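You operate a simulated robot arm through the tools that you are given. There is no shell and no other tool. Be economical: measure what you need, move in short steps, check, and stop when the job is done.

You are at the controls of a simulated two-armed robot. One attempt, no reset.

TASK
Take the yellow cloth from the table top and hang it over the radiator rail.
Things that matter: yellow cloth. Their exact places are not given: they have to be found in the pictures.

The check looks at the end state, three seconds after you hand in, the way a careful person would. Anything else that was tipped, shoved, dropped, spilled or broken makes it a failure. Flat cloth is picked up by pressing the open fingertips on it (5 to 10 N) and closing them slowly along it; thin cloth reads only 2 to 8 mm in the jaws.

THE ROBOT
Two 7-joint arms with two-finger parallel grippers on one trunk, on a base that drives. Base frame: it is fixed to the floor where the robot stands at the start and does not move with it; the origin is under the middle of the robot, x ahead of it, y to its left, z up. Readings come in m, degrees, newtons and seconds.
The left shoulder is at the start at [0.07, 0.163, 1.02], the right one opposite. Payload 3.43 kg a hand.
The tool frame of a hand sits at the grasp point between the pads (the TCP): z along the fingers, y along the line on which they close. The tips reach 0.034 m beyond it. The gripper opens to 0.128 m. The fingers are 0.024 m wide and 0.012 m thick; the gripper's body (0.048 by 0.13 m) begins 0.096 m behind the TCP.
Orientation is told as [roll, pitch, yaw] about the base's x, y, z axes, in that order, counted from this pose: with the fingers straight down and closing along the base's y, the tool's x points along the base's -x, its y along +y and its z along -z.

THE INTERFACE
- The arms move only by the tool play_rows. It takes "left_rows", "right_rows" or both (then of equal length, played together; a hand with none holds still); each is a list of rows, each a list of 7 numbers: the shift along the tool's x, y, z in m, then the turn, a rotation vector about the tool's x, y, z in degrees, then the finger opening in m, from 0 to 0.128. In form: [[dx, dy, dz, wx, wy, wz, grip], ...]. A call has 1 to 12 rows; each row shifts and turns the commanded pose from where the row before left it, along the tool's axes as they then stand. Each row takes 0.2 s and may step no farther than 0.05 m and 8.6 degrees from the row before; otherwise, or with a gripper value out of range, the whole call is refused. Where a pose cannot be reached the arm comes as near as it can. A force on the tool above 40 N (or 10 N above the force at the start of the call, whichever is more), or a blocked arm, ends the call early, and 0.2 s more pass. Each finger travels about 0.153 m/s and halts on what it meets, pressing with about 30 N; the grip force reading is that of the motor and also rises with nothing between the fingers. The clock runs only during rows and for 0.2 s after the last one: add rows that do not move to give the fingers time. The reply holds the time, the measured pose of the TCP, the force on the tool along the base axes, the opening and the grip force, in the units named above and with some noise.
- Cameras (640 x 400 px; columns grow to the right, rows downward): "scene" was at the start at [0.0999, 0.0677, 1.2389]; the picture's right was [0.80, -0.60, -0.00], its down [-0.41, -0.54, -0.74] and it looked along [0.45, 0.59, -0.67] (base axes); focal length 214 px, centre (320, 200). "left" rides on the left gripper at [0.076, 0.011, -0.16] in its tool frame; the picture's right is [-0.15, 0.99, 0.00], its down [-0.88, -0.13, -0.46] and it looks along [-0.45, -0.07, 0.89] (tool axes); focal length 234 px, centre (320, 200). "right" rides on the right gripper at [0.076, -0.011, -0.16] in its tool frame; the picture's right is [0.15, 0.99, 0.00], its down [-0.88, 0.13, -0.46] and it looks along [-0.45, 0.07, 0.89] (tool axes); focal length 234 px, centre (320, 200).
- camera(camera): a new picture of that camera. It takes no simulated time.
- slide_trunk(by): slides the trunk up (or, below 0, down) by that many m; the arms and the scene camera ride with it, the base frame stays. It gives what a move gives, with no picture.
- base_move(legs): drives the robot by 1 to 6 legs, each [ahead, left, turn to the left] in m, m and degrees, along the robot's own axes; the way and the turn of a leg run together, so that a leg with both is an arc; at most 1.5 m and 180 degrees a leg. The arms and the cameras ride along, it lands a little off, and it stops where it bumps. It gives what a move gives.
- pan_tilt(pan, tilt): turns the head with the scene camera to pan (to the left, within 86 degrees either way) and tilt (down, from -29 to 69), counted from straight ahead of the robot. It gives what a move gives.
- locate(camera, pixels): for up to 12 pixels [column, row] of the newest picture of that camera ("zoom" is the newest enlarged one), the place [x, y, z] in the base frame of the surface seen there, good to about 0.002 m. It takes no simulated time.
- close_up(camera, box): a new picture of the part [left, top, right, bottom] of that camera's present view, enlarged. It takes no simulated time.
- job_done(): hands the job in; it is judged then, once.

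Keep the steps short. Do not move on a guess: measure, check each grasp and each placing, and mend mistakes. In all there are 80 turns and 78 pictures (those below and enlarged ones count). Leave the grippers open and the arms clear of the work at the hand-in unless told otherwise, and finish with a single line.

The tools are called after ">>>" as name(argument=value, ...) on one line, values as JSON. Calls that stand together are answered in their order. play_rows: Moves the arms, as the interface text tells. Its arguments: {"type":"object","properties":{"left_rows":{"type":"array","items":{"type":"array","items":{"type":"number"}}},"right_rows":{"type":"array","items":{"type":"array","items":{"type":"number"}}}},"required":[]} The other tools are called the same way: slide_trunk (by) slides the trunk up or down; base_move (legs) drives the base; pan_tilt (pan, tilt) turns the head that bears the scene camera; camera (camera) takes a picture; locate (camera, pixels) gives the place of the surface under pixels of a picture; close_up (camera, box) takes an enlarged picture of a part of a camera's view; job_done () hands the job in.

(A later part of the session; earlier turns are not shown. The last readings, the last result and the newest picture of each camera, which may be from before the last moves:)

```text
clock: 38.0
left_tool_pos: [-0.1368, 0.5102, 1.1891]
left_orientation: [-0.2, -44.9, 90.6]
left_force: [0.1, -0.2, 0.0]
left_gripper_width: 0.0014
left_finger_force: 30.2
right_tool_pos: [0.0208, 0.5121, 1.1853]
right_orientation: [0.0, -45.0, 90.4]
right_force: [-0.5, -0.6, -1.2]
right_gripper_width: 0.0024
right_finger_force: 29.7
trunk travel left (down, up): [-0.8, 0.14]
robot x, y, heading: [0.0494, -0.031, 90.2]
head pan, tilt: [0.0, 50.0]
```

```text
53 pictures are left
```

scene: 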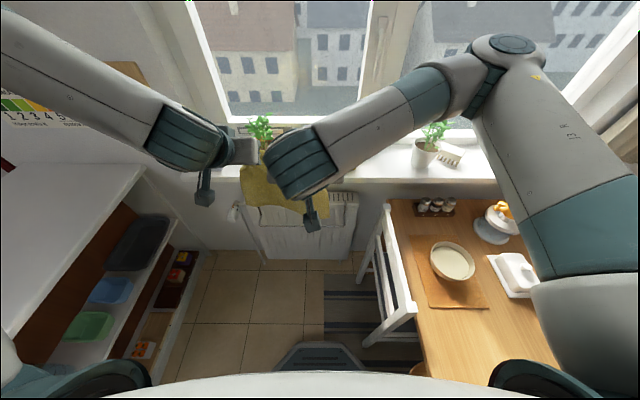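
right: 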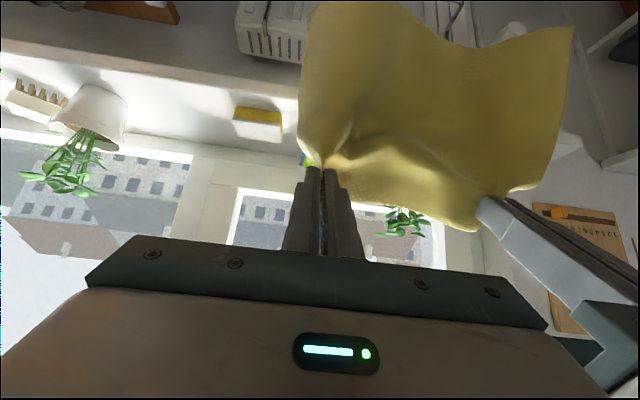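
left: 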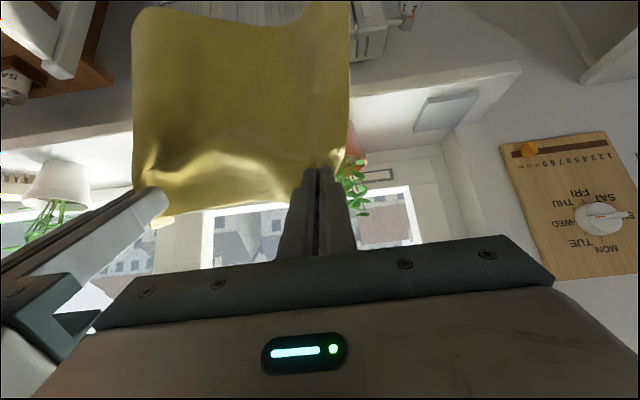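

The cloth hangs evenly from both hands. I'll measure its lower edge and lower the trunk 0.29 m.

>>> locate(camera="right", pixels=[[470, 45], [560, 35], [400, 15], [320, 12], [320, 160], [420, 180]])

>>> slide_trunk(by=-0.29)

>>> camera(camera="scene")

>>> camera(camera="right")

```text
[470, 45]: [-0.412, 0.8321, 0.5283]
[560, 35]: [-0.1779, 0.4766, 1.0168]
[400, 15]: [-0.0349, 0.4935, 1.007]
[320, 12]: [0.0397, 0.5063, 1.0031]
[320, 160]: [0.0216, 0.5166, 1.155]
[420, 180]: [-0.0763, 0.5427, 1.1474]
```

```text
clock: 40.9
left_tool_pos: [-0.1377, 0.5092, 0.8989]
left_orientation: [-0.1, -45.1, 90.5]
left_force: [0.8, 0.2, 0.5]
left_gripper_width: 0.0014
left_finger_force: 29.6
right_tool_pos: [0.0211, 0.5126, 0.8941]
right_orientation: [-0.1, -45.0, 90.4]
right_force: [0.6, 0.1, -0.1]
right_gripper_width: 0.0024
right_finger_force: 29.9
trunk travel left (down, up): [-0.51, 0.43]
robot x, y, heading: [0.0504, -0.0279, 90.0]
head pan, tilt: [0.0, 50.0]
```

```text
52 pictures are left
```

scene: 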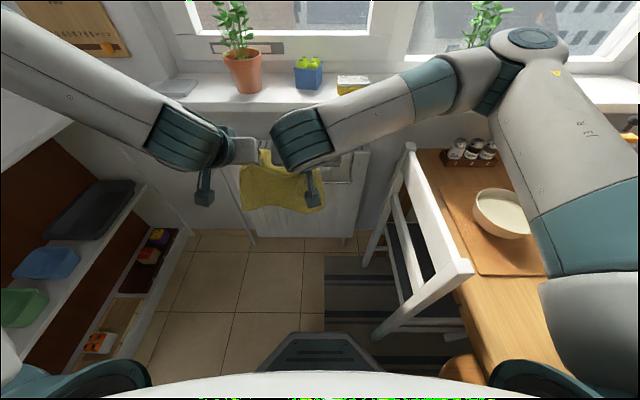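

```text
51 pictures are left
```

right: 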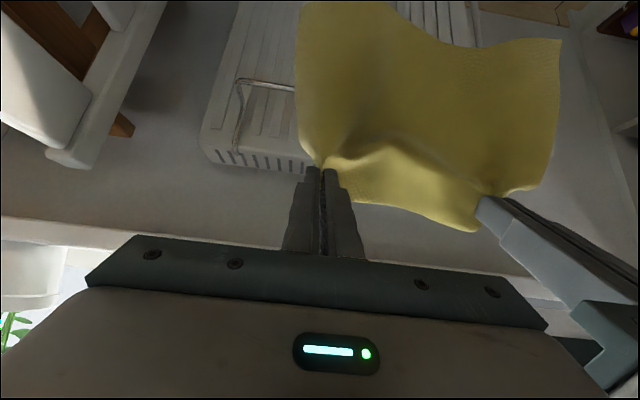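

The cloth's lower edge is about 0.185 m below the TCP, at z≈0.71, and the rail top is at about 0.69. I'll raise 1.5 cm for margin and then move both hands forward 0.14 m, over the rail and under the sill.

>>> slide_trunk(by=0.015)

>>> play_rows(left_rows=[[-0.0141, 0, 0.0141, 0, 0, 0, 0], [-0.0141, 0, 0.0141, 0, 0, 0, 0], [-0.0141, 0, 0.0141, 0, 0, 0, 0], [-0.0141, 0, 0.0141, 0, 0, 0, 0], [-0.0141, 0, 0.0141, 0, 0, 0, 0], [-0.0141, 0, 0.0141, 0, 0, 0, 0], [-0.0141, 0, 0.0141, 0, 0, 0, 0], [0, 0, 0, 0, 0, 0, 0]], right_rows=[[-0.0141, 0, 0.0141, 0, 0, 0, 0], [-0.0141, 0, 0.0141, 0, 0, 0, 0], [-0.0141, 0, 0.0141, 0, 0, 0, 0], [-0.0141, 0, 0.0141, 0, 0, 0, 0], [-0.0141, 0, 0.0141, 0, 0, 0, 0], [-0.0141, 0, 0.0141, 0, 0, 0, 0], [-0.0141, 0, 0.0141, 0, 0, 0, 0], [0, 0, 0, 0, 0, 0, 0]])

>>> camera(camera="scene")

>>> camera(camera="right")

>>> camera(camera="left")

```text
clock: 41.5
left_tool_pos: [-0.1374, 0.5099, 0.9148]
left_orientation: [-0.1, -45.1, 90.6]
left_force: [-0.1, 0.0, 0.2]
left_gripper_width: 0.0016
left_finger_force: 30.4
right_tool_pos: [0.0202, 0.5119, 0.9107]
right_orientation: [0.0, -45.0, 90.4]
right_force: [-0.3, 0.5, -0.8]
right_gripper_width: 0.0026
right_finger_force: 30.5
trunk travel left (down, up): [-0.525, 0.415]
robot x, y, heading: [0.0485, -0.0298, 90.3]
head pan, tilt: [0.0, 50.0]
```

```text
clock: 43.3
left_tool_pos: [-0.1393, 0.6489, 0.9158]
left_orientation: [0.0, -45.0, 90.5]
left_force: [0.0, 0.4, 0.1]
left_gripper_width: 0.0012
left_finger_force: 29.7
right_tool_pos: [0.0178, 0.6519, 0.9114]
right_orientation: [0.1, -45.1, 90.4]
right_force: [0.4, -0.2, -0.1]
right_gripper_width: 0.0025
right_finger_force: 30.3
trunk travel left (down, up): [-0.525, 0.415]
robot x, y, heading: [0.0504, -0.0302, 90.7]
head pan, tilt: [0.0, 50.0]
```

```text
50 pictures are left
```

scene: 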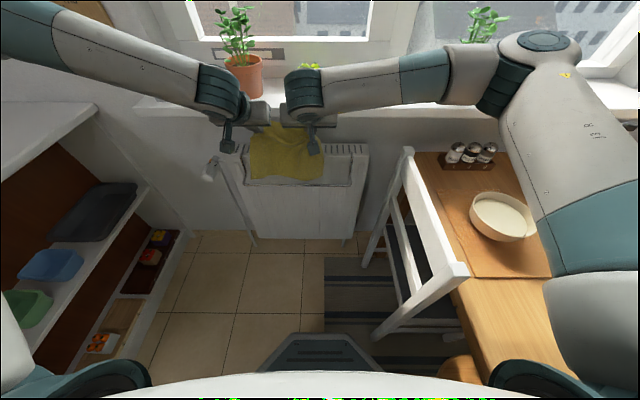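

```text
49 pictures are left
```

right: 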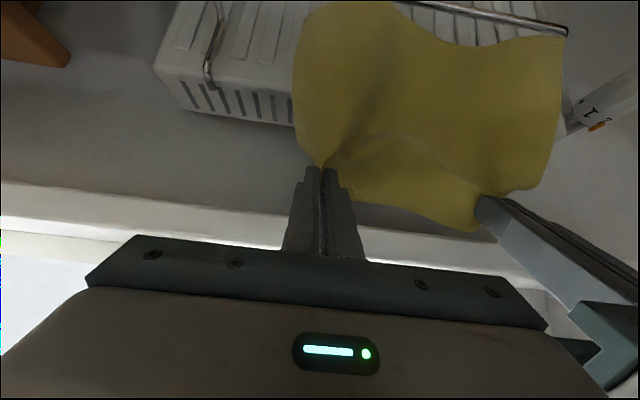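

```text
48 pictures are left
```

left: 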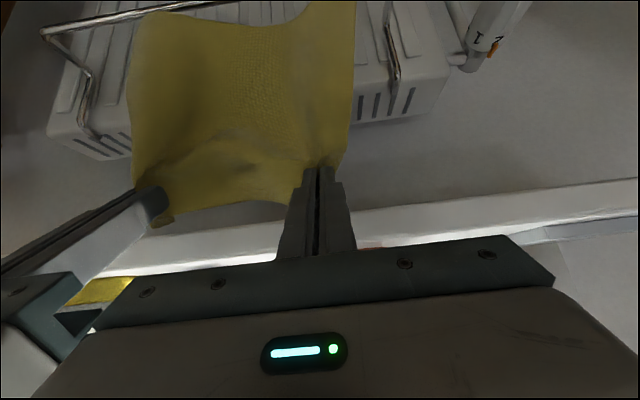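

I'll measure the cloth's lower edge relative to the rail.

>>> locate(camera="right", pixels=[[470, 42], [560, 45], [550, 35], [430, 25], [395, 8], [320, 8], [530, 22], [450, 8], [430, 60], [310, 80]])

>>> locate(camera="left", pixels=[[150, 15], [240, 25], [300, 12], [345, 5], [90, 22], [180, 20]])

```text
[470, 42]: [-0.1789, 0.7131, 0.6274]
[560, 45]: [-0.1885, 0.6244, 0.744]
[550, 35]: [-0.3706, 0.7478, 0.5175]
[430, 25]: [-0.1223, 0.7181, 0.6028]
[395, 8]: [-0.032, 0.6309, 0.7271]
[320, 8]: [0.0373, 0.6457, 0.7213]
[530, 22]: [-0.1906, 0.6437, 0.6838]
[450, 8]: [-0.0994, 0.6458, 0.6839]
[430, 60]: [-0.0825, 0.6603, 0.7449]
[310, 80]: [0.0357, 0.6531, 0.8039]
```

```text
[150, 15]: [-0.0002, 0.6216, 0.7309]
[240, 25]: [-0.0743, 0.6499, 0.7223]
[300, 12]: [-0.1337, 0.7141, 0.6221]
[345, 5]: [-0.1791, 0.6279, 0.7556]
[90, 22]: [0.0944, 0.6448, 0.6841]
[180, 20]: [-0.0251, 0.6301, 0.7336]
```

The lower edge hangs at y 0.62–0.65, z 0.72–0.75, still above or in front of the rail. I'll lower 2 cm to clear the sill and go 4.5 cm more forward.

>>> slide_trunk(by=-0.022)

>>> play_rows(left_rows=[[-0.0106, 0, 0.0106, 0, 0, 0, 0], [-0.0106, 0, 0.0106, 0, 0, 0, 0], [-0.0106, 0, 0.0106, 0, 0, 0, 0], [0, 0, 0, 0, 0, 0, 0], [0, 0, 0, 0, 0, 0, 0]], right_rows=[[-0.0106, 0, 0.0106, 0, 0, 0, 0], [-0.0106, 0, 0.0106, 0, 0, 0, 0], [-0.0106, 0, 0.0106, 0, 0, 0, 0], [0, 0, 0, 0, 0, 0, 0], [0, 0, 0, 0, 0, 0, 0]])

>>> camera(camera="right")

>>> camera(camera="left")

```text
clock: 44.0
left_tool_pos: [-0.1384, 0.6494, 0.894]
left_orientation: [-0.1, -45.0, 90.6]
left_force: [-0.3, 0.4, -0.4]
left_gripper_width: 0.0015
left_finger_force: 30.4
right_tool_pos: [0.0178, 0.6504, 0.8889]
right_orientation: [0.0, -45.0, 90.5]
right_force: [0.6, -0.3, 0.2]
right_gripper_width: 0.0026
right_finger_force: 29.8
trunk travel left (down, up): [-0.503, 0.437]
robot x, y, heading: [0.0474, -0.0304, 90.4]
head pan, tilt: [0.0, 50.0]
```

```text
clock: 45.2
left_tool_pos: [-0.1383, 0.6948, 0.8926]
left_orientation: [0.0, -45.0, 90.5]
left_force: [0.1, -0.3, 0.0]
left_gripper_width: 0.0013
left_finger_force: 29.8
right_tool_pos: [0.0184, 0.6958, 0.8878]
right_orientation: [0.0, -45.0, 90.3]
right_force: [-0.7, 1.3, -0.7]
right_gripper_width: 0.0025
right_finger_force: 30.1
trunk travel left (down, up): [-0.503, 0.437]
robot x, y, heading: [0.0499, -0.0275, 90.1]
head pan, tilt: [0.0, 50.0]
```

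```text
47 pictures are left
```

right: 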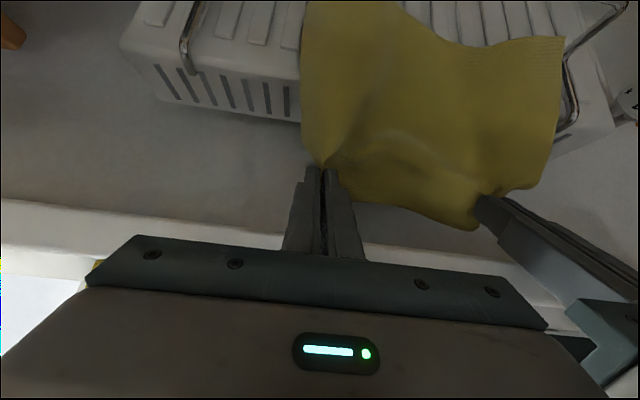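

```text
46 pictures are left
```

left: 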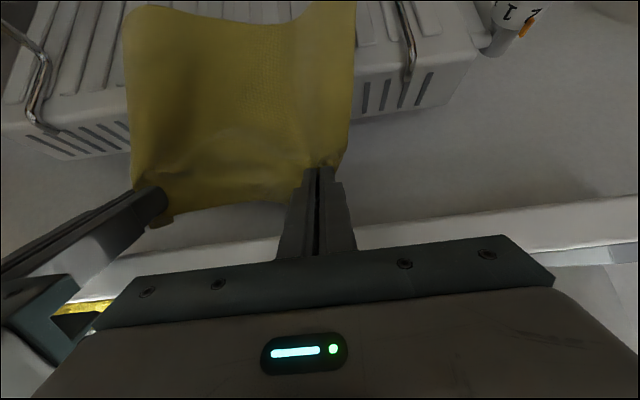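

>>> locate(camera="right", pixels=[[558, 42], [530, 50], [460, 38], [395, 10], [350, 6], [315, 6], [430, 60]])

>>> locate(camera="left", pixels=[[140, 12], [180, 20], [240, 27], [300, 18], [345, 8], [330, 15]])

```text
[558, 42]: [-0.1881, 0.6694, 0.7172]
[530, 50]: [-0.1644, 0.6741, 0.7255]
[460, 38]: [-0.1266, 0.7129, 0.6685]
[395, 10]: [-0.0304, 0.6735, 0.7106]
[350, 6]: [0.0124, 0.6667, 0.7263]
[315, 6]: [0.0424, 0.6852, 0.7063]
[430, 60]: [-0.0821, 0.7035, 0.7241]
```

```text
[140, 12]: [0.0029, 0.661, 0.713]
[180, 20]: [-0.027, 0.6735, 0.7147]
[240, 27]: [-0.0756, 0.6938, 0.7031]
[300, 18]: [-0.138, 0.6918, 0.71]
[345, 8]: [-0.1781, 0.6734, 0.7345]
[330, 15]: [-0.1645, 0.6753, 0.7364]
```

The whole lower edge is now behind the rail (y 0.66–0.70, z 0.70–0.735) and in front of the radiator face. I'll lower 5 cm.

>>> slide_trunk(by=-0.05)

>>> camera(camera="right")

>>> camera(camera="left")

```text
clock: 46.1
left_tool_pos: [-0.1386, 0.6942, 0.8426]
left_orientation: [0.0, -45.0, 90.6]
left_force: [0.7, -0.1, 0.1]
left_gripper_width: 0.0013
left_finger_force: 30.6
right_tool_pos: [0.0191, 0.6956, 0.8395]
right_orientation: [-0.1, -45.1, 90.5]
right_force: [-0.1, 0.3, -0.3]
right_gripper_width: 0.0024
right_finger_force: 30.5
trunk travel left (down, up): [-0.453, 0.487]
robot x, y, heading: [0.0459, -0.0306, 90.2]
head pan, tilt: [0.0, 50.0]
```

```text
45 pictures are left
```

right: 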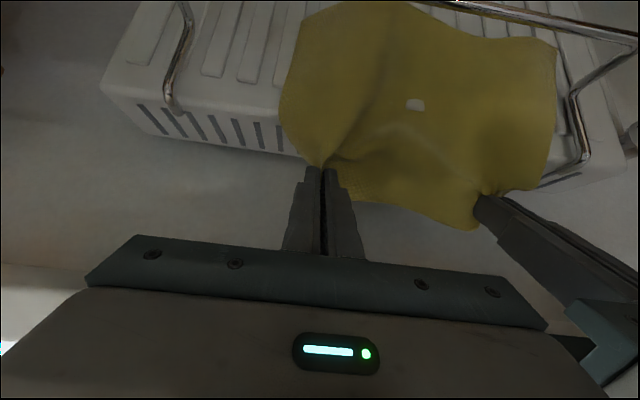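

```text
44 pictures are left
```

left: 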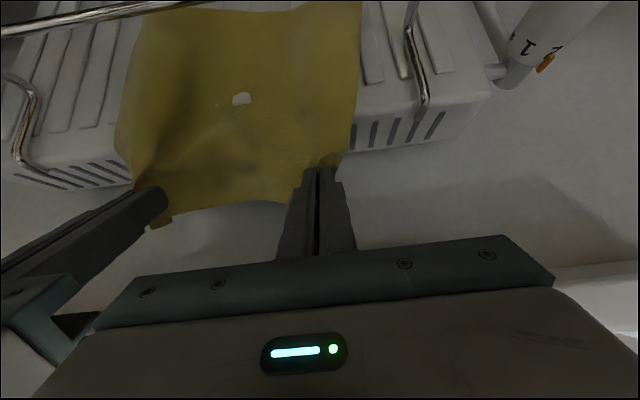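

The radiator's front edge is pressing into the cloth's middle (white spot). I'll bring the hands back 3 cm so the cloth hangs in the gap, then re-measure.

>>> play_rows(left_rows=[[0.0106, 0, -0.0106, 0, 0, 0, 0], [0.0106, 0, -0.0106, 0, 0, 0, 0], [0, 0, 0, 0, 0, 0, 0]], right_rows=[[0.0106, 0, -0.0106, 0, 0, 0, 0], [0.0106, 0, -0.0106, 0, 0, 0, 0], [0, 0, 0, 0, 0, 0, 0]])

>>> slide_trunk(by=-0.03)

>>> camera(camera="right")

>>> camera(camera="left")

>>> close_up(camera="scene", box=[180, 90, 400, 250])

```text
clock: 46.9
left_tool_pos: [-0.1387, 0.6641, 0.8425]
left_orientation: [-0.1, -45.0, 90.6]
left_force: [0.5, 0.3, 0.2]
left_gripper_width: 0.0011
left_finger_force: 30.3
right_tool_pos: [0.0186, 0.6656, 0.8376]
right_orientation: [0.0, -45.0, 90.4]
right_force: [0.8, -0.1, -0.3]
right_gripper_width: 0.0023
right_finger_force: 29.9
trunk travel left (down, up): [-0.453, 0.487]
robot x, y, heading: [0.0522, -0.0292, 90.3]
head pan, tilt: [0.0, 50.0]
```

```text
clock: 47.7
left_tool_pos: [-0.1376, 0.6642, 0.8131]
left_orientation: [-0.1, -45.0, 90.6]
left_force: [-0.3, -0.6, 0.3]
left_gripper_width: 0.0015
left_finger_force: 30.1
right_tool_pos: [0.0186, 0.6655, 0.8083]
right_orientation: [0.0, -44.9, 90.5]
right_force: [0.4, -0.1, 1.0]
right_gripper_width: 0.0022
right_finger_force: 30.1
trunk travel left (down, up): [-0.423, 0.517]
robot x, y, heading: [0.0471, -0.0295, 90.5]
head pan, tilt: [0.0, 50.0]
```

```text
43 pictures are left
```

right: 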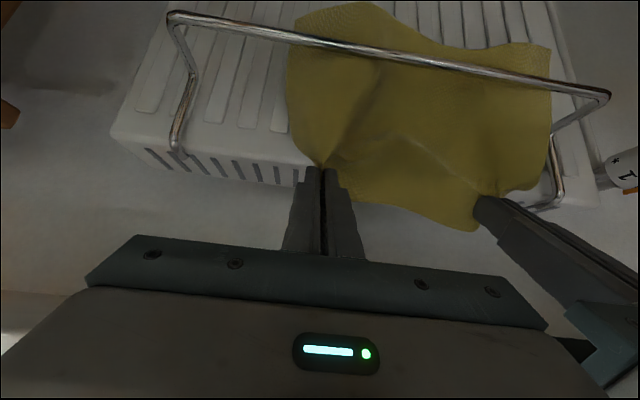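

```text
42 pictures are left
```

left: 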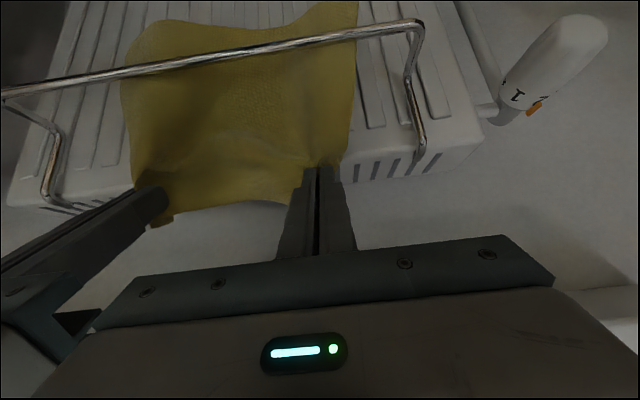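

```text
2.50 times, centred on (290, 170) of scene
```

zoom: 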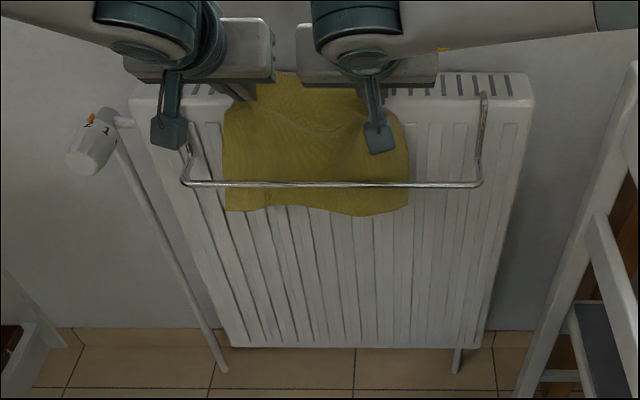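

The cloth's tail hangs neatly behind the rail. I'll lower 3.5 cm more for half the length behind, then bring the hands back over the rail.

>>> slide_trunk(by=-0.035)

>>> play_rows(left_rows=[[0.0106, 0, -0.0106, 0, 0, 0, 0], [0.0106, 0, -0.0106, 0, 0, 0, 0], [0.0106, 0, -0.0106, 0, 0, 0, 0], [0.0106, 0, -0.0106, 0, 0, 0, 0], [0.0106, 0, -0.0106, 0, 0, 0, 0], [0, 0, 0, 0, 0, 0, 0]], right_rows=[[0.0106, 0, -0.0106, 0, 0, 0, 0], [0.0106, 0, -0.0106, 0, 0, 0, 0], [0.0106, 0, -0.0106, 0, 0, 0, 0], [0.0106, 0, -0.0106, 0, 0, 0, 0], [0.0106, 0, -0.0106, 0, 0, 0, 0], [0, 0, 0, 0, 0, 0, 0]])

>>> camera(camera="right")

>>> close_up(camera="scene", box=[180, 90, 400, 250])

```text
clock: 48.5
left_tool_pos: [-0.1382, 0.665, 0.7781]
left_orientation: [-0.1, -45.0, 90.5]
left_force: [0.5, -0.3, -0.6]
left_gripper_width: 0.0012
left_finger_force: 30.6
right_tool_pos: [0.0194, 0.6654, 0.773]
right_orientation: [0.0, -45.0, 90.4]
right_force: [-0.2, 0.8, 0.1]
right_gripper_width: 0.0023
right_finger_force: 30.2
trunk travel left (down, up): [-0.388, 0.552]
robot x, y, heading: [0.0508, -0.032, 90.2]
head pan, tilt: [0.0, 50.0]
```

```text
clock: 49.9
left_tool_pos: [-0.1373, 0.5904, 0.7785]
left_orientation: [0.0, -45.0, 90.6]
left_force: [0.0, 0.7, 0.4]
left_gripper_width: 0.0014
left_finger_force: 29.5
right_tool_pos: [0.0181, 0.5899, 0.7724]
right_orientation: [0.1, -45.0, 90.4]
right_force: [0.5, -1.2, -0.4]
right_gripper_width: 0.0026
right_finger_force: 30.0
trunk travel left (down, up): [-0.388, 0.552]
robot x, y, heading: [0.0507, -0.0316, 90.4]
head pan, tilt: [0.0, 50.0]
```

```text
40 pictures are left
```

right: 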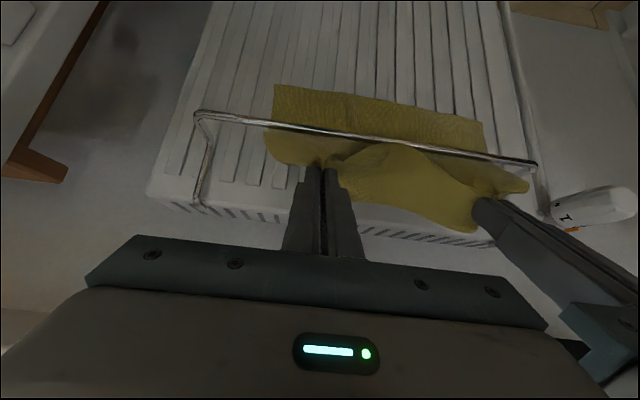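

```text
2.50 times, centred on (290, 170) of scene
```

zoom: 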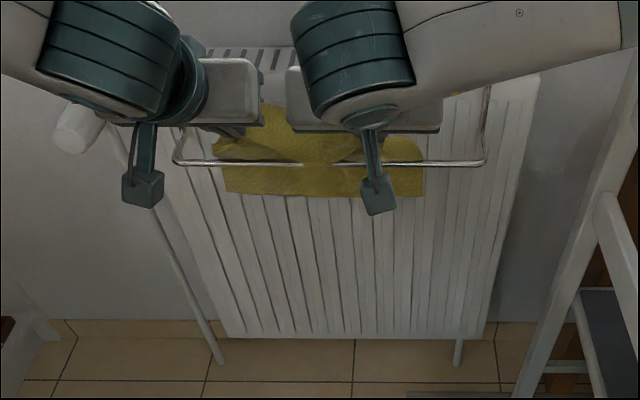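

The cloth now goes over the rail. Before lowering further I must check the right elbow's clearance to the chair back (top z 0.861).

>>> camera(camera="scene")

```text
38 pictures are left
```

scene: 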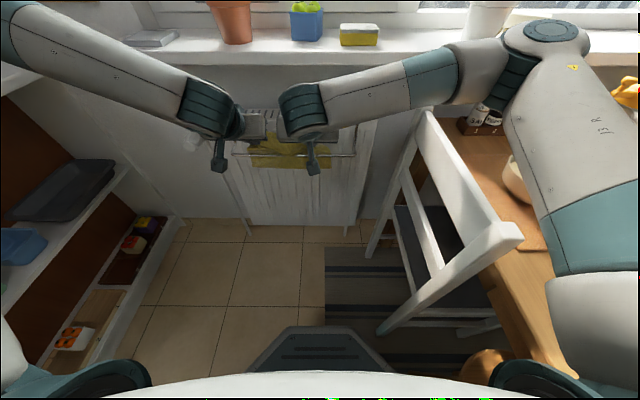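

>>> locate(camera="scene", pixels=[[550, 30], [500, 50], [455, 75], [430, 115], [510, 100], [440, 100], [520, 140], [560, 250], [600, 330], [455, 95], [500, 230], [555, 265]])

```text
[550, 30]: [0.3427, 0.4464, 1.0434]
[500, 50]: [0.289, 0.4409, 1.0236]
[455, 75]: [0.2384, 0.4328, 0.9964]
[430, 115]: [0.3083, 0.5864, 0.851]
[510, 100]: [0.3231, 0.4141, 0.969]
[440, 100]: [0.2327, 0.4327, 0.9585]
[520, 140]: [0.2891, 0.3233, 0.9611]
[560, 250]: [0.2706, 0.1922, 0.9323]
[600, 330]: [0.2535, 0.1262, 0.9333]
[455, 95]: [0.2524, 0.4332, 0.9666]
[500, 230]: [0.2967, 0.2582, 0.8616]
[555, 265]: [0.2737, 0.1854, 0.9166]
```

The elbow underside is only about 5 cm above the chair back, so I'll lower with the arms rather than the trunk, and watch the elbow.

>>> play_rows(left_rows=[[0.0141, 0, 0.0071, 0, 0, 0, 0], [0.0141, 0, 0.0071, 0, 0, 0, 0], [0, 0, 0, 0, 0, 0, 0]], right_rows=[[0.0141, 0, 0.0071, 0, 0, 0, 0], [0.0141, 0, 0.0071, 0, 0, 0, 0], [0, 0, 0, 0, 0, 0, 0]])

>>> camera(camera="scene")

>>> locate(camera="scene", pixels=[[550, 30], [500, 50], [455, 75], [510, 100], [520, 140], [560, 250]])

```text
clock: 50.7
left_tool_pos: [-0.1366, 0.5808, 0.7489]
left_orientation: [-0.1, -45.0, 90.7]
left_force: [0.3, 0.3, 0.3]
left_gripper_width: 0.0013
left_finger_force: 30.4
right_tool_pos: [0.0198, 0.5821, 0.7433]
right_orientation: [-0.1, -45.0, 90.3]
right_force: [-0.5, 0.1, 1.0]
right_gripper_width: 0.0023
right_finger_force: 29.9
trunk travel left (down, up): [-0.388, 0.552]
robot x, y, heading: [0.0474, -0.0298, 90.4]
head pan, tilt: [0.0, 50.0]
```

```text
37 pictures are left
```

scene: 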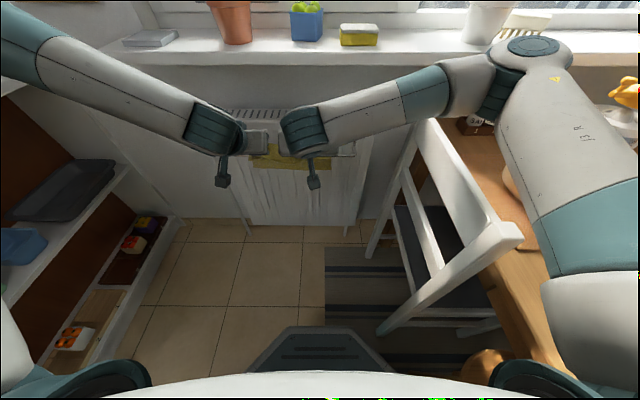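

```text
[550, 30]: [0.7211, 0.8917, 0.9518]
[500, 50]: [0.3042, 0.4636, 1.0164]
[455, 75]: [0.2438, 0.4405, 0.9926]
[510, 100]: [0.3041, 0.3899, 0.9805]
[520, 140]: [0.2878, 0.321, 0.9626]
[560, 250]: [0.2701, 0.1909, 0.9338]
```

The elbow hardly changed. I'll raise the trunk 3 cm while lowering the arms more (net lower), staying clear of the chair.

>>> play_rows(left_rows=[[0.0141, 0, 0.0071, 0, 0, 0, 0], [0.0141, 0, 0.0071, 0, 0, 0, 0], [0, 0, 0, 0, 0, 0, 0]], right_rows=[[0.0141, 0, 0.0071, 0, 0, 0, 0], [0.0141, 0, 0.0071, 0, 0, 0, 0], [0, 0, 0, 0, 0, 0, 0]])

>>> slide_trunk(by=0.03)

>>> play_rows(left_rows=[[0.0106, 0, 0.0106, 0, 0, 0, 0], [0.0106, 0, 0.0106, 0, 0, 0, 0], [0.0106, 0, 0.0106, 0, 0, 0, 0], [0.0106, 0, 0.0106, 0, 0, 0, 0], [0.0106, 0, 0.0106, 0, 0, 0, 0], [0, 0, 0, 0, 0, 0, 0]], right_rows=[[0.0106, 0, 0.0106, 0, 0, 0, 0], [0.0106, 0, 0.0106, 0, 0, 0, 0], [0.0106, 0, 0.0106, 0, 0, 0, 0], [0.0106, 0, 0.0106, 0, 0, 0, 0], [0.0106, 0, 0.0106, 0, 0, 0, 0], [0, 0, 0, 0, 0, 0, 0]])

>>> camera(camera="right")

>>> camera(camera="left")

>>> camera(camera="scene")

```text
clock: 51.5
left_tool_pos: [-0.1379, 0.5702, 0.7175]
left_orientation: [-0.2, -44.9, 90.6]
left_force: [0.2, 0.1, -0.6]
left_gripper_width: 0.0016
left_finger_force: 30.2
right_tool_pos: [0.0197, 0.5713, 0.7133]
right_orientation: [0.0, -44.9, 90.4]
right_force: [0.7, 0.4, 0.0]
right_gripper_width: 0.0024
right_finger_force: 30.2
trunk travel left (down, up): [-0.388, 0.552]
robot x, y, heading: [0.0516, -0.0286, 90.6]
head pan, tilt: [0.0, 50.0]
```

```text
clock: 52.2
left_tool_pos: [-0.1386, 0.5711, 0.746]
left_orientation: [-0.1, -45.0, 90.7]
left_force: [0.3, 0.0, -0.3]
left_gripper_width: 0.0014
left_finger_force: 29.8
right_tool_pos: [0.02, 0.5727, 0.7432]
right_orientation: [0.0, -45.1, 90.4]
right_force: [0.0, -0.1, 0.4]
right_gripper_width: 0.0023
right_finger_force: 30.0
trunk travel left (down, up): [-0.418, 0.522]
robot x, y, heading: [0.0506, -0.0263, 90.2]
head pan, tilt: [0.0, 50.0]
```

```text
clock: 53.6
left_tool_pos: [-0.1491, 0.5682, 0.6829]
left_orientation: [-0.2, -45.1, 90.6]
left_force: [0.5, 0.0, 1.0]
left_gripper_width: 0.0015
left_finger_force: 30.6
left hand out of reach, approached as far as the arm can: row 4, 5
right_tool_pos: [0.0195, 0.5723, 0.6683]
right_orientation: [0.1, -45.0, 90.4]
right_force: [0.9, -0.3, 0.2]
right_gripper_width: 0.0021
right_finger_force: 30.3
trunk travel left (down, up): [-0.418, 0.522]
robot x, y, heading: [0.0483, -0.0293, 90.3]
head pan, tilt: [0.0, 50.0]
```

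```text
36 pictures are left
```

right: 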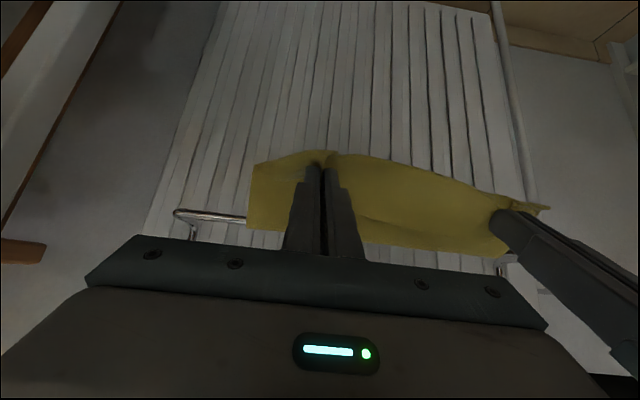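

```text
35 pictures are left
```

left: 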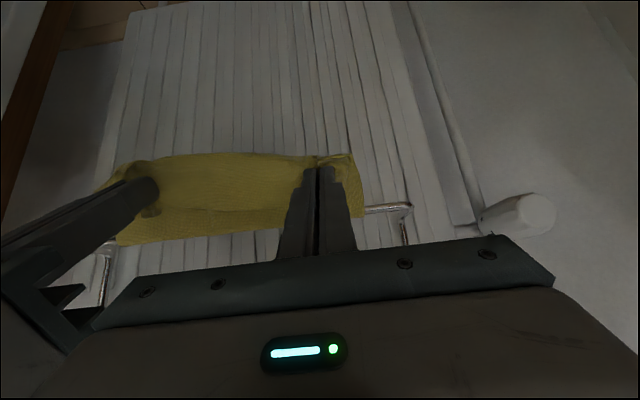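

```text
34 pictures are left
```

scene: 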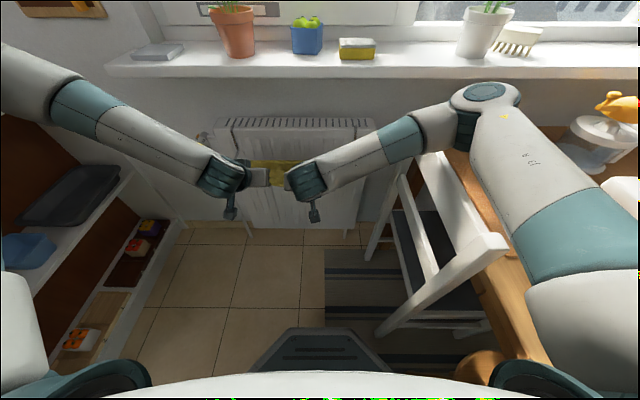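

The cloth is draped over the rail with both sides below it, and the fold length is near half. I'll check the elbow and the back tail before releasing.

>>> locate(camera="scene", pixels=[[485, 90], [455, 130], [470, 150], [520, 200], [275, 163], [275, 180], [545, 270]])

>>> locate(camera="left", pixels=[[220, 160], [220, 200], [220, 230], [340, 190], [340, 210], [150, 200], [380, 207], [150, 235]])

>>> locate(camera="right", pixels=[[270, 175], [270, 220], [400, 175], [400, 235], [470, 190], [260, 165], [470, 245]])

```text
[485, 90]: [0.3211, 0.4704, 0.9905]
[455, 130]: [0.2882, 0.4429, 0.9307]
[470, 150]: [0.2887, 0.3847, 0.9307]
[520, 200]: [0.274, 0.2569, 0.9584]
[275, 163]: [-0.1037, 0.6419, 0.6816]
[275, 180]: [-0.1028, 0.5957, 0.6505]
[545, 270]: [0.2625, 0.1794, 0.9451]
```

```text
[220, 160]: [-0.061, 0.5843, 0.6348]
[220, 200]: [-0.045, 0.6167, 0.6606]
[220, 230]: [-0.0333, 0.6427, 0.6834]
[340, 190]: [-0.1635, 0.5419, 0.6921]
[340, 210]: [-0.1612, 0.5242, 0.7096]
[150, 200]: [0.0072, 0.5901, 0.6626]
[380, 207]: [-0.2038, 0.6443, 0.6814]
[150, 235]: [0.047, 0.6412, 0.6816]
```

```text
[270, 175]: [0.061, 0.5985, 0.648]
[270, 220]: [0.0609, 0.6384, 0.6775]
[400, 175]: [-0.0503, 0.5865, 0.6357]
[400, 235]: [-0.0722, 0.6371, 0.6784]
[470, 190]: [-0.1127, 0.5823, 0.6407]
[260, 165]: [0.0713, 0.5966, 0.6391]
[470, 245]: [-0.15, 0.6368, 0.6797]
```

The front part is about 0.077 m and the back about 0.12 m. The elbow is close above the chair, so rather than lowering I'll back the base 2 cm to balance the cloth.

>>> base_move(legs=[[-0.022, 0, 0]])

>>> camera(camera="left")

>>> locate(camera="left", pixels=[[220, 162], [220, 200], [220, 230], [250, 225], [250, 165]])

```text
clock: 54.4
left_tool_pos: [-0.1491, 0.5461, 0.6833]
left_orientation: [-0.2, -45.0, 90.7]
left_force: [0.5, -0.3, 0.1]
left_gripper_width: 0.0014
left_finger_force: 30.5
right_tool_pos: [0.0192, 0.5499, 0.6684]
right_orientation: [0.0, -45.1, 90.5]
right_force: [-1.1, -0.6, -0.1]
right_gripper_width: 0.0023
right_finger_force: 30.3
trunk travel left (down, up): [-0.418, 0.522]
robot x, y, heading: [0.0518, -0.0536, 90.6]
head pan, tilt: [0.0, 50.0]
```

```text
33 pictures are left
```

left: 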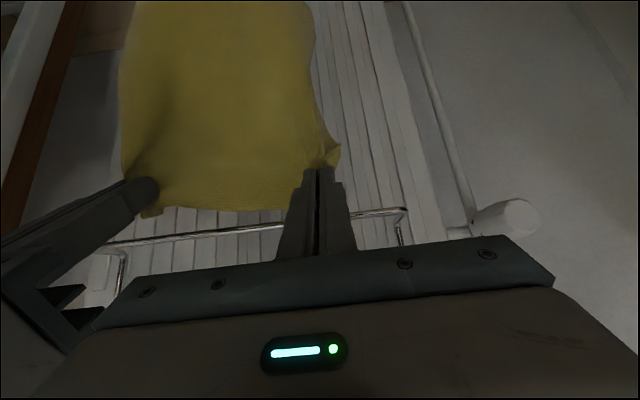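

```text
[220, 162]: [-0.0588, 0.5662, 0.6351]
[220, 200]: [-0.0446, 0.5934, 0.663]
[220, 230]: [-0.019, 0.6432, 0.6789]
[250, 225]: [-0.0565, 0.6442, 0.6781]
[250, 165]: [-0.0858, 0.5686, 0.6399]
```

The cloth slipped off the rail: in this picture its tail hangs in front again, though both hands still hold it. So I'll redo the drape and measure the back tail this time. First I'll raise the arms and trunk back above the rail.

>>> play_rows(left_rows=[[-0.0106, 0, -0.0106, 0, 0, 0, 0], [-0.0106, 0, -0.0106, 0, 0, 0, 0], [-0.0106, 0, -0.0106, 0, 0, 0, 0], [-0.0106, 0, -0.0106, 0, 0, 0, 0], [-0.0106, 0, -0.0106, 0, 0, 0, 0], [-0.0106, 0, -0.0106, 0, 0, 0, 0], [0, 0, 0, 0, 0, 0, 0]], right_rows=[[-0.0106, 0, -0.0106, 0, 0, 0, 0], [-0.0106, 0, -0.0106, 0, 0, 0, 0], [-0.0106, 0, -0.0106, 0, 0, 0, 0], [-0.0106, 0, -0.0106, 0, 0, 0, 0], [-0.0106, 0, -0.0106, 0, 0, 0, 0], [-0.0106, 0, -0.0106, 0, 0, 0, 0], [0, 0, 0, 0, 0, 0, 0]])

>>> slide_trunk(by=0.145)

>>> camera(camera="scene")

>>> camera(camera="right")

```text
clock: 56.0
left_tool_pos: [-0.1495, 0.5476, 0.7716]
left_orientation: [-0.1, -44.9, 90.6]
left_force: [0.5, 0.4, 0.2]
left_gripper_width: 0.0013
left_finger_force: 30.3
right_tool_pos: [0.0196, 0.5501, 0.7579]
right_orientation: [-0.1, -45.0, 90.4]
right_force: [-0.9, -0.2, -0.5]
right_gripper_width: 0.0024
right_finger_force: 29.8
trunk travel left (down, up): [-0.418, 0.522]
robot x, y, heading: [0.0464, -0.0507, 90.4]
head pan, tilt: [0.0, 50.0]
```

```text
clock: 57.7
left_tool_pos: [-0.1493, 0.548, 0.9166]
left_orientation: [-0.2, -44.9, 90.6]
left_force: [0.4, -0.1, 0.7]
left_gripper_width: 0.0014
left_finger_force: 29.6
right_tool_pos: [0.0196, 0.5507, 0.9013]
right_orientation: [0.0, -45.0, 90.4]
right_force: [0.2, 0.5, -0.4]
right_gripper_width: 0.0024
right_finger_force: 29.5
trunk travel left (down, up): [-0.563, 0.377]
robot x, y, heading: [0.0511, -0.0499, 90.5]
head pan, tilt: [0.0, 50.0]
```

```text
32 pictures are left
```

scene: 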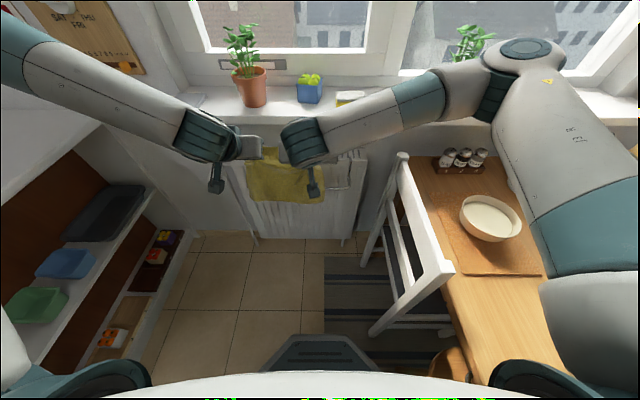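

```text
31 pictures are left
```

right: 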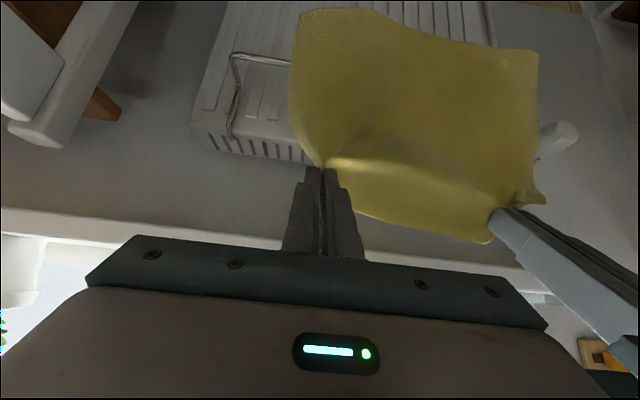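

Both ends are still held. I'll level the left hand with the right and measure the hanging length.

>>> play_rows(left_rows=[[0.0106, -0.005, 0.0106, 0, 0, 0, 0], [0, 0, 0, 0, 0, 0, 0], [0, 0, 0, 0, 0, 0, 0]])

>>> camera(camera="right")

>>> locate(camera="right", pixels=[[310, 15], [345, 15], [390, 22], [430, 42], [490, 55], [530, 60], [320, 165], [420, 210], [400, 100]])

```text
clock: 58.5
left_tool_pos: [-0.1444, 0.5484, 0.9025]
left_orientation: [-0.2, -44.9, 90.6]
left_force: [0.0, -0.1, 0.3]
left_gripper_width: 0.0012
left_finger_force: 30.0
right_tool_pos: [0.0198, 0.5512, 0.9025]
right_orientation: [0.0, -45.0, 90.5]
right_force: [0.3, 0.3, -0.1]
right_gripper_width: 0.0025
right_finger_force: 29.5
trunk travel left (down, up): [-0.563, 0.377]
robot x, y, heading: [0.049, -0.051, 90.4]
head pan, tilt: [0.0, 50.0]
```

```text
30 pictures are left
```

right: 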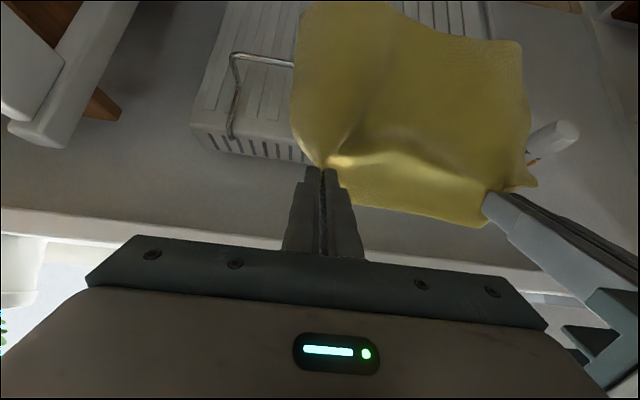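

```text
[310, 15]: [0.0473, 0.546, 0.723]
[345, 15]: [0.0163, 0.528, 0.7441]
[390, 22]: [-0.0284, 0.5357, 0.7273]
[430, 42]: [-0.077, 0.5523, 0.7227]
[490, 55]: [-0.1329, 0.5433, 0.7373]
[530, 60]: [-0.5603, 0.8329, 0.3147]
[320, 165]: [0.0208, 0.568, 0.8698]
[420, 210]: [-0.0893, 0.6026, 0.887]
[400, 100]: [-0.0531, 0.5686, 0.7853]
```

The lower edge is at z≈0.72–0.74, as before. I'll lower 1.2 cm and repeat the forward pass to TCP y≈0.695.

>>> slide_trunk(by=-0.012)

>>> play_rows(left_rows=[[-0.0128, 0, 0.0128, 0, 0, 0, 0], [-0.0128, 0, 0.0128, 0, 0, 0, 0], [-0.0128, 0, 0.0128, 0, 0, 0, 0], [-0.0128, 0, 0.0128, 0, 0, 0, 0], [-0.0128, 0, 0.0128, 0, 0, 0, 0], [-0.0128, 0, 0.0128, 0, 0, 0, 0], [-0.0128, 0, 0.0128, 0, 0, 0, 0], [-0.0128, 0, 0.0128, 0, 0, 0, 0], [0, 0, 0, 0, 0, 0, 0], [0, 0, 0, 0, 0, 0, 0]], right_rows=[[-0.0128, 0, 0.0128, 0, 0, 0, 0], [-0.0128, 0, 0.0128, 0, 0, 0, 0], [-0.0128, 0, 0.0128, 0, 0, 0, 0], [-0.0128, 0, 0.0128, 0, 0, 0, 0], [-0.0128, 0, 0.0128, 0, 0, 0, 0], [-0.0128, 0, 0.0128, 0, 0, 0, 0], [-0.0128, 0, 0.0128, 0, 0, 0, 0], [-0.0128, 0, 0.0128, 0, 0, 0, 0], [0, 0, 0, 0, 0, 0, 0], [0, 0, 0, 0, 0, 0, 0]])

>>> camera(camera="right")

>>> locate(camera="right", pixels=[[310, 12], [345, 12], [390, 20], [430, 38], [490, 50], [520, 50]])

```text
clock: 59.1
left_tool_pos: [-0.1457, 0.5484, 0.8916]
left_orientation: [-0.2, -45.0, 90.6]
left_force: [-0.6, -0.5, -0.5]
left_gripper_width: 0.0015
left_finger_force: 29.7
right_tool_pos: [0.0188, 0.5508, 0.8899]
right_orientation: [-0.1, -44.9, 90.5]
right_force: [0.3, -0.4, 0.2]
right_gripper_width: 0.0024
right_finger_force: 30.0
trunk travel left (down, up): [-0.551, 0.389]
robot x, y, heading: [0.0524, -0.0503, 90.6]
head pan, tilt: [0.0, 50.0]
```

```text
clock: 61.3
left_tool_pos: [-0.1478, 0.6922, 0.8905]
left_orientation: [-0.2, -44.9, 90.6]
left_force: [0.9, -0.5, 0.3]
left_gripper_width: 0.0016
left_finger_force: 29.8
right_tool_pos: [0.0179, 0.6965, 0.8901]
right_orientation: [-0.1, -44.9, 90.6]
right_force: [0.8, 0.2, 0.0]
right_gripper_width: 0.0022
right_finger_force: 30.0
trunk travel left (down, up): [-0.551, 0.389]
robot x, y, heading: [0.0485, -0.0506, 90.3]
head pan, tilt: [0.0, 50.0]
```

```text
29 pictures are left
```

right: 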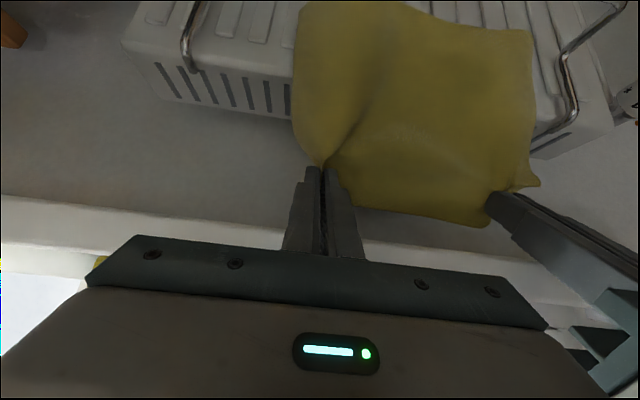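

```text
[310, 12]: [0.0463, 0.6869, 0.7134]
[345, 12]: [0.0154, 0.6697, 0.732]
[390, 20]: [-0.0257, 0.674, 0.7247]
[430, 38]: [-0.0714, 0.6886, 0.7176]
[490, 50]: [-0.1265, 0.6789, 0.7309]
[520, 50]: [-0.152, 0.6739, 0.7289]
```

It's behind the rail again. I'll lower 5 cm, come back 3 cm, then lower another 6 cm, giving more tail behind than before.

>>> slide_trunk(by=-0.05)

>>> play_rows(left_rows=[[0.0106, 0, -0.0106, 0, 0, 0, 0], [0.0106, 0, -0.0106, 0, 0, 0, 0], [0, 0, 0, 0, 0, 0, 0]], right_rows=[[0.0106, 0, -0.0106, 0, 0, 0, 0], [0.0106, 0, -0.0106, 0, 0, 0, 0], [0, 0, 0, 0, 0, 0, 0]])

>>> slide_trunk(by=-0.07)

>>> camera(camera="right")

>>> close_up(camera="scene", box=[180, 90, 400, 250])

```text
clock: 62.2
left_tool_pos: [-0.147, 0.6918, 0.8419]
left_orientation: [-0.2, -45.0, 90.5]
left_force: [-0.6, 0.2, 0.3]
left_gripper_width: 0.0015
left_finger_force: 29.5
right_tool_pos: [0.0187, 0.6939, 0.8418]
right_orientation: [-0.1, -45.0, 90.3]
right_force: [0.1, 0.2, -0.4]
right_gripper_width: 0.0024
right_finger_force: 30.2
trunk travel left (down, up): [-0.501, 0.439]
robot x, y, heading: [0.0503, -0.0534, 90.8]
head pan, tilt: [0.0, 50.0]
```

```text
clock: 63.0
left_tool_pos: [-0.1479, 0.6632, 0.8393]
left_orientation: [-0.1, -44.9, 90.6]
left_force: [0.4, 0.0, -0.7]
left_gripper_width: 0.0015
left_finger_force: 29.5
right_tool_pos: [0.0202, 0.6678, 0.8393]
right_orientation: [0.0, -45.0, 90.4]
right_force: [0.5, -0.3, 0.5]
right_gripper_width: 0.0024
right_finger_force: 30.3
trunk travel left (down, up): [-0.501, 0.439]
robot x, y, heading: [0.0474, -0.0488, 90.5]
head pan, tilt: [0.0, 50.0]
```

```text
clock: 64.1
left_tool_pos: [-0.1471, 0.6617, 0.7697]
left_orientation: [-0.2, -44.9, 90.6]
left_force: [-0.1, -0.4, 0.9]
left_gripper_width: 0.0015
left_finger_force: 30.0
right_tool_pos: [0.0195, 0.6659, 0.7709]
right_orientation: [0.0, -45.0, 90.4]
right_force: [-0.3, -0.4, 0.0]
right_gripper_width: 0.0025
right_finger_force: 30.4
trunk travel left (down, up): [-0.431, 0.509]
robot x, y, heading: [0.0516, -0.0549, 90.5]
head pan, tilt: [0.0, 50.0]
```

```text
28 pictures are left
```

right: 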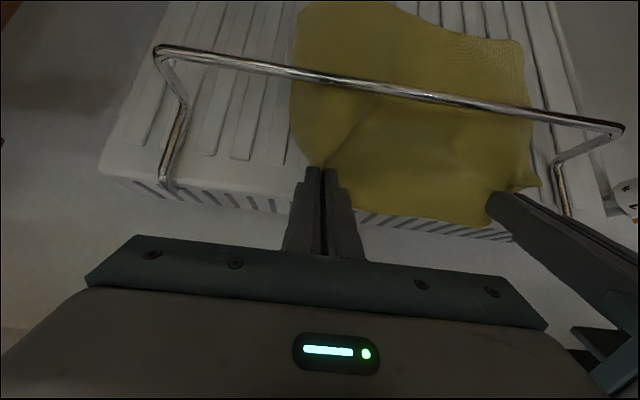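

```text
2.50 times, centred on (290, 170) of scene
```

zoom: 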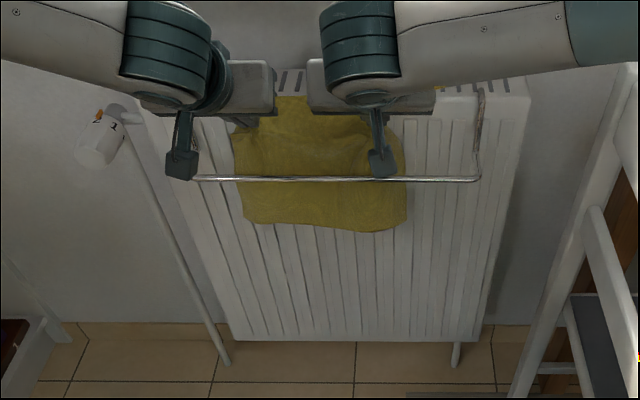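

The tail clearly hangs behind the rail. I'll lower 2.5 cm more and measure its lower edge.

>>> slide_trunk(by=-0.025)

>>> close_up(camera="scene", box=[180, 90, 400, 250])

>>> camera(camera="right")

```text
clock: 64.8
left_tool_pos: [-0.1467, 0.6624, 0.7448]
left_orientation: [-0.1, -45.0, 90.6]
left_force: [0.2, -0.7, 1.0]
left_gripper_width: 0.0015
left_finger_force: 30.1
right_tool_pos: [0.0199, 0.6667, 0.746]
right_orientation: [0.0, -45.0, 90.4]
right_force: [0.0, 0.4, -0.8]
right_gripper_width: 0.0022
right_finger_force: 30.1
trunk travel left (down, up): [-0.406, 0.534]
robot x, y, heading: [0.0482, -0.0493, 90.4]
head pan, tilt: [0.0, 50.0]
```

```text
2.50 times, centred on (290, 170) of scene
```

zoom: 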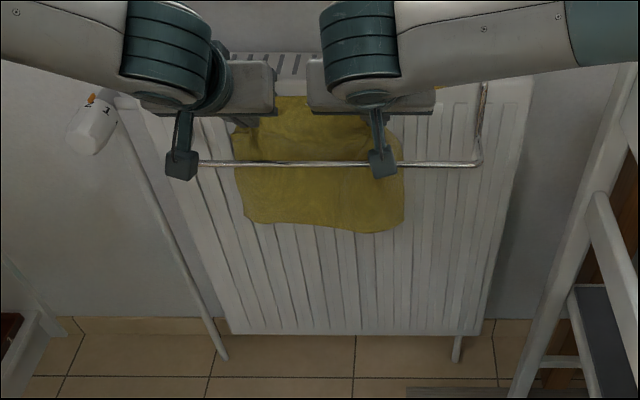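

```text
25 pictures are left
```

right: 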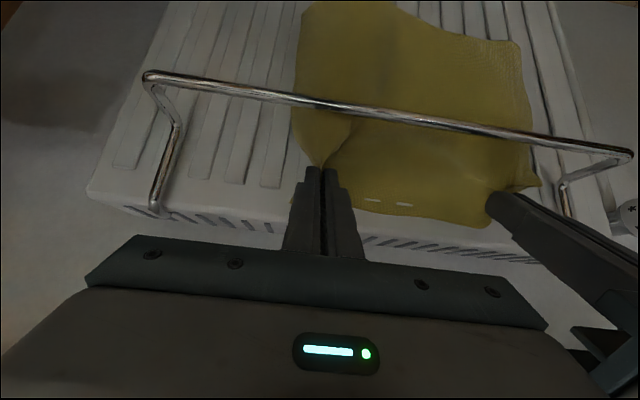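

>>> locate(camera="zoom", pixels=[[260, 220], [300, 223], [340, 225], [380, 230], [398, 220], [250, 190], [300, 163], [320, 200]])

>>> play_rows(left_rows=[[0.007, 0, -0.007, 0, 0, 0, 0], [0.007, 0, -0.007, 0, 0, 0, 0], [0.007, 0, -0.007, 0, 0, 0, 0], [0.007, 0, -0.007, 0, 0, 0, 0], [0, 0, 0, 0, 0, 0, 0]], right_rows=[[0.007, 0, -0.007, 0, 0, 0, 0], [0.007, 0, -0.007, 0, 0, 0, 0], [0.007, 0, -0.007, 0, 0, 0, 0], [0.007, 0, -0.007, 0, 0, 0, 0], [0, 0, 0, 0, 0, 0, 0]])

>>> close_up(camera="scene", box=[180, 90, 400, 250])

>>> locate(camera="zoom", pixels=[[260, 215], [300, 215], [340, 218], [350, 220], [398, 215], [300, 160], [320, 190], [300, 205]])

```text
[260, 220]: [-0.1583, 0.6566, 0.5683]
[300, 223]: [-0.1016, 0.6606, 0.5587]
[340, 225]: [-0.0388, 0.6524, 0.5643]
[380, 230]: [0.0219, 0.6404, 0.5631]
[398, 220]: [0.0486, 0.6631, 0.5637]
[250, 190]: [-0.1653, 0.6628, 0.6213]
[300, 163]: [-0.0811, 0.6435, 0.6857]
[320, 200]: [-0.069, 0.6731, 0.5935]
```

```text
clock: 66.0
left_tool_pos: [-0.1478, 0.6227, 0.7443]
left_orientation: [-0.2, -44.9, 90.6]
left_force: [0.5, 0.0, -0.2]
left_gripper_width: 0.0013
left_finger_force: 30.0
right_tool_pos: [0.0201, 0.6264, 0.7445]
right_orientation: [0.1, -45.0, 90.4]
right_force: [0.5, -0.5, -0.6]
right_gripper_width: 0.0024
right_finger_force: 29.9
trunk travel left (down, up): [-0.406, 0.534]
robot x, y, heading: [0.0517, -0.0539, 90.3]
head pan, tilt: [0.0, 50.0]
```

```text
2.50 times, centred on (290, 170) of scene
```

zoom: 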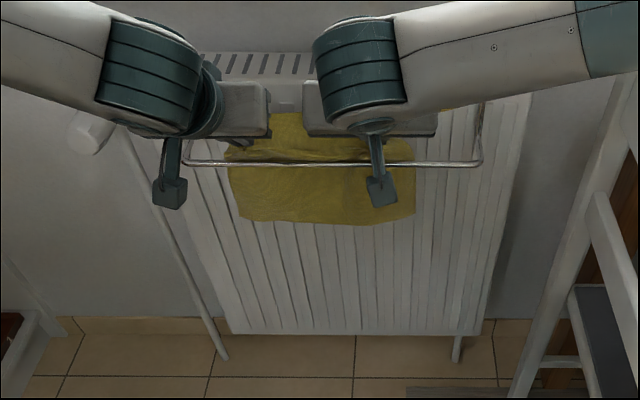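

```text
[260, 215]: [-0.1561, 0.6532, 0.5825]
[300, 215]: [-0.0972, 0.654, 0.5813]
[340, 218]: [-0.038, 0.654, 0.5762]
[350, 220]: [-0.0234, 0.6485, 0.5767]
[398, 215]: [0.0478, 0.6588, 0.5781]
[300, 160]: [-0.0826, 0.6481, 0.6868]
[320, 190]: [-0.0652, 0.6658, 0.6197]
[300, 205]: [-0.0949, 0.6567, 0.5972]
```

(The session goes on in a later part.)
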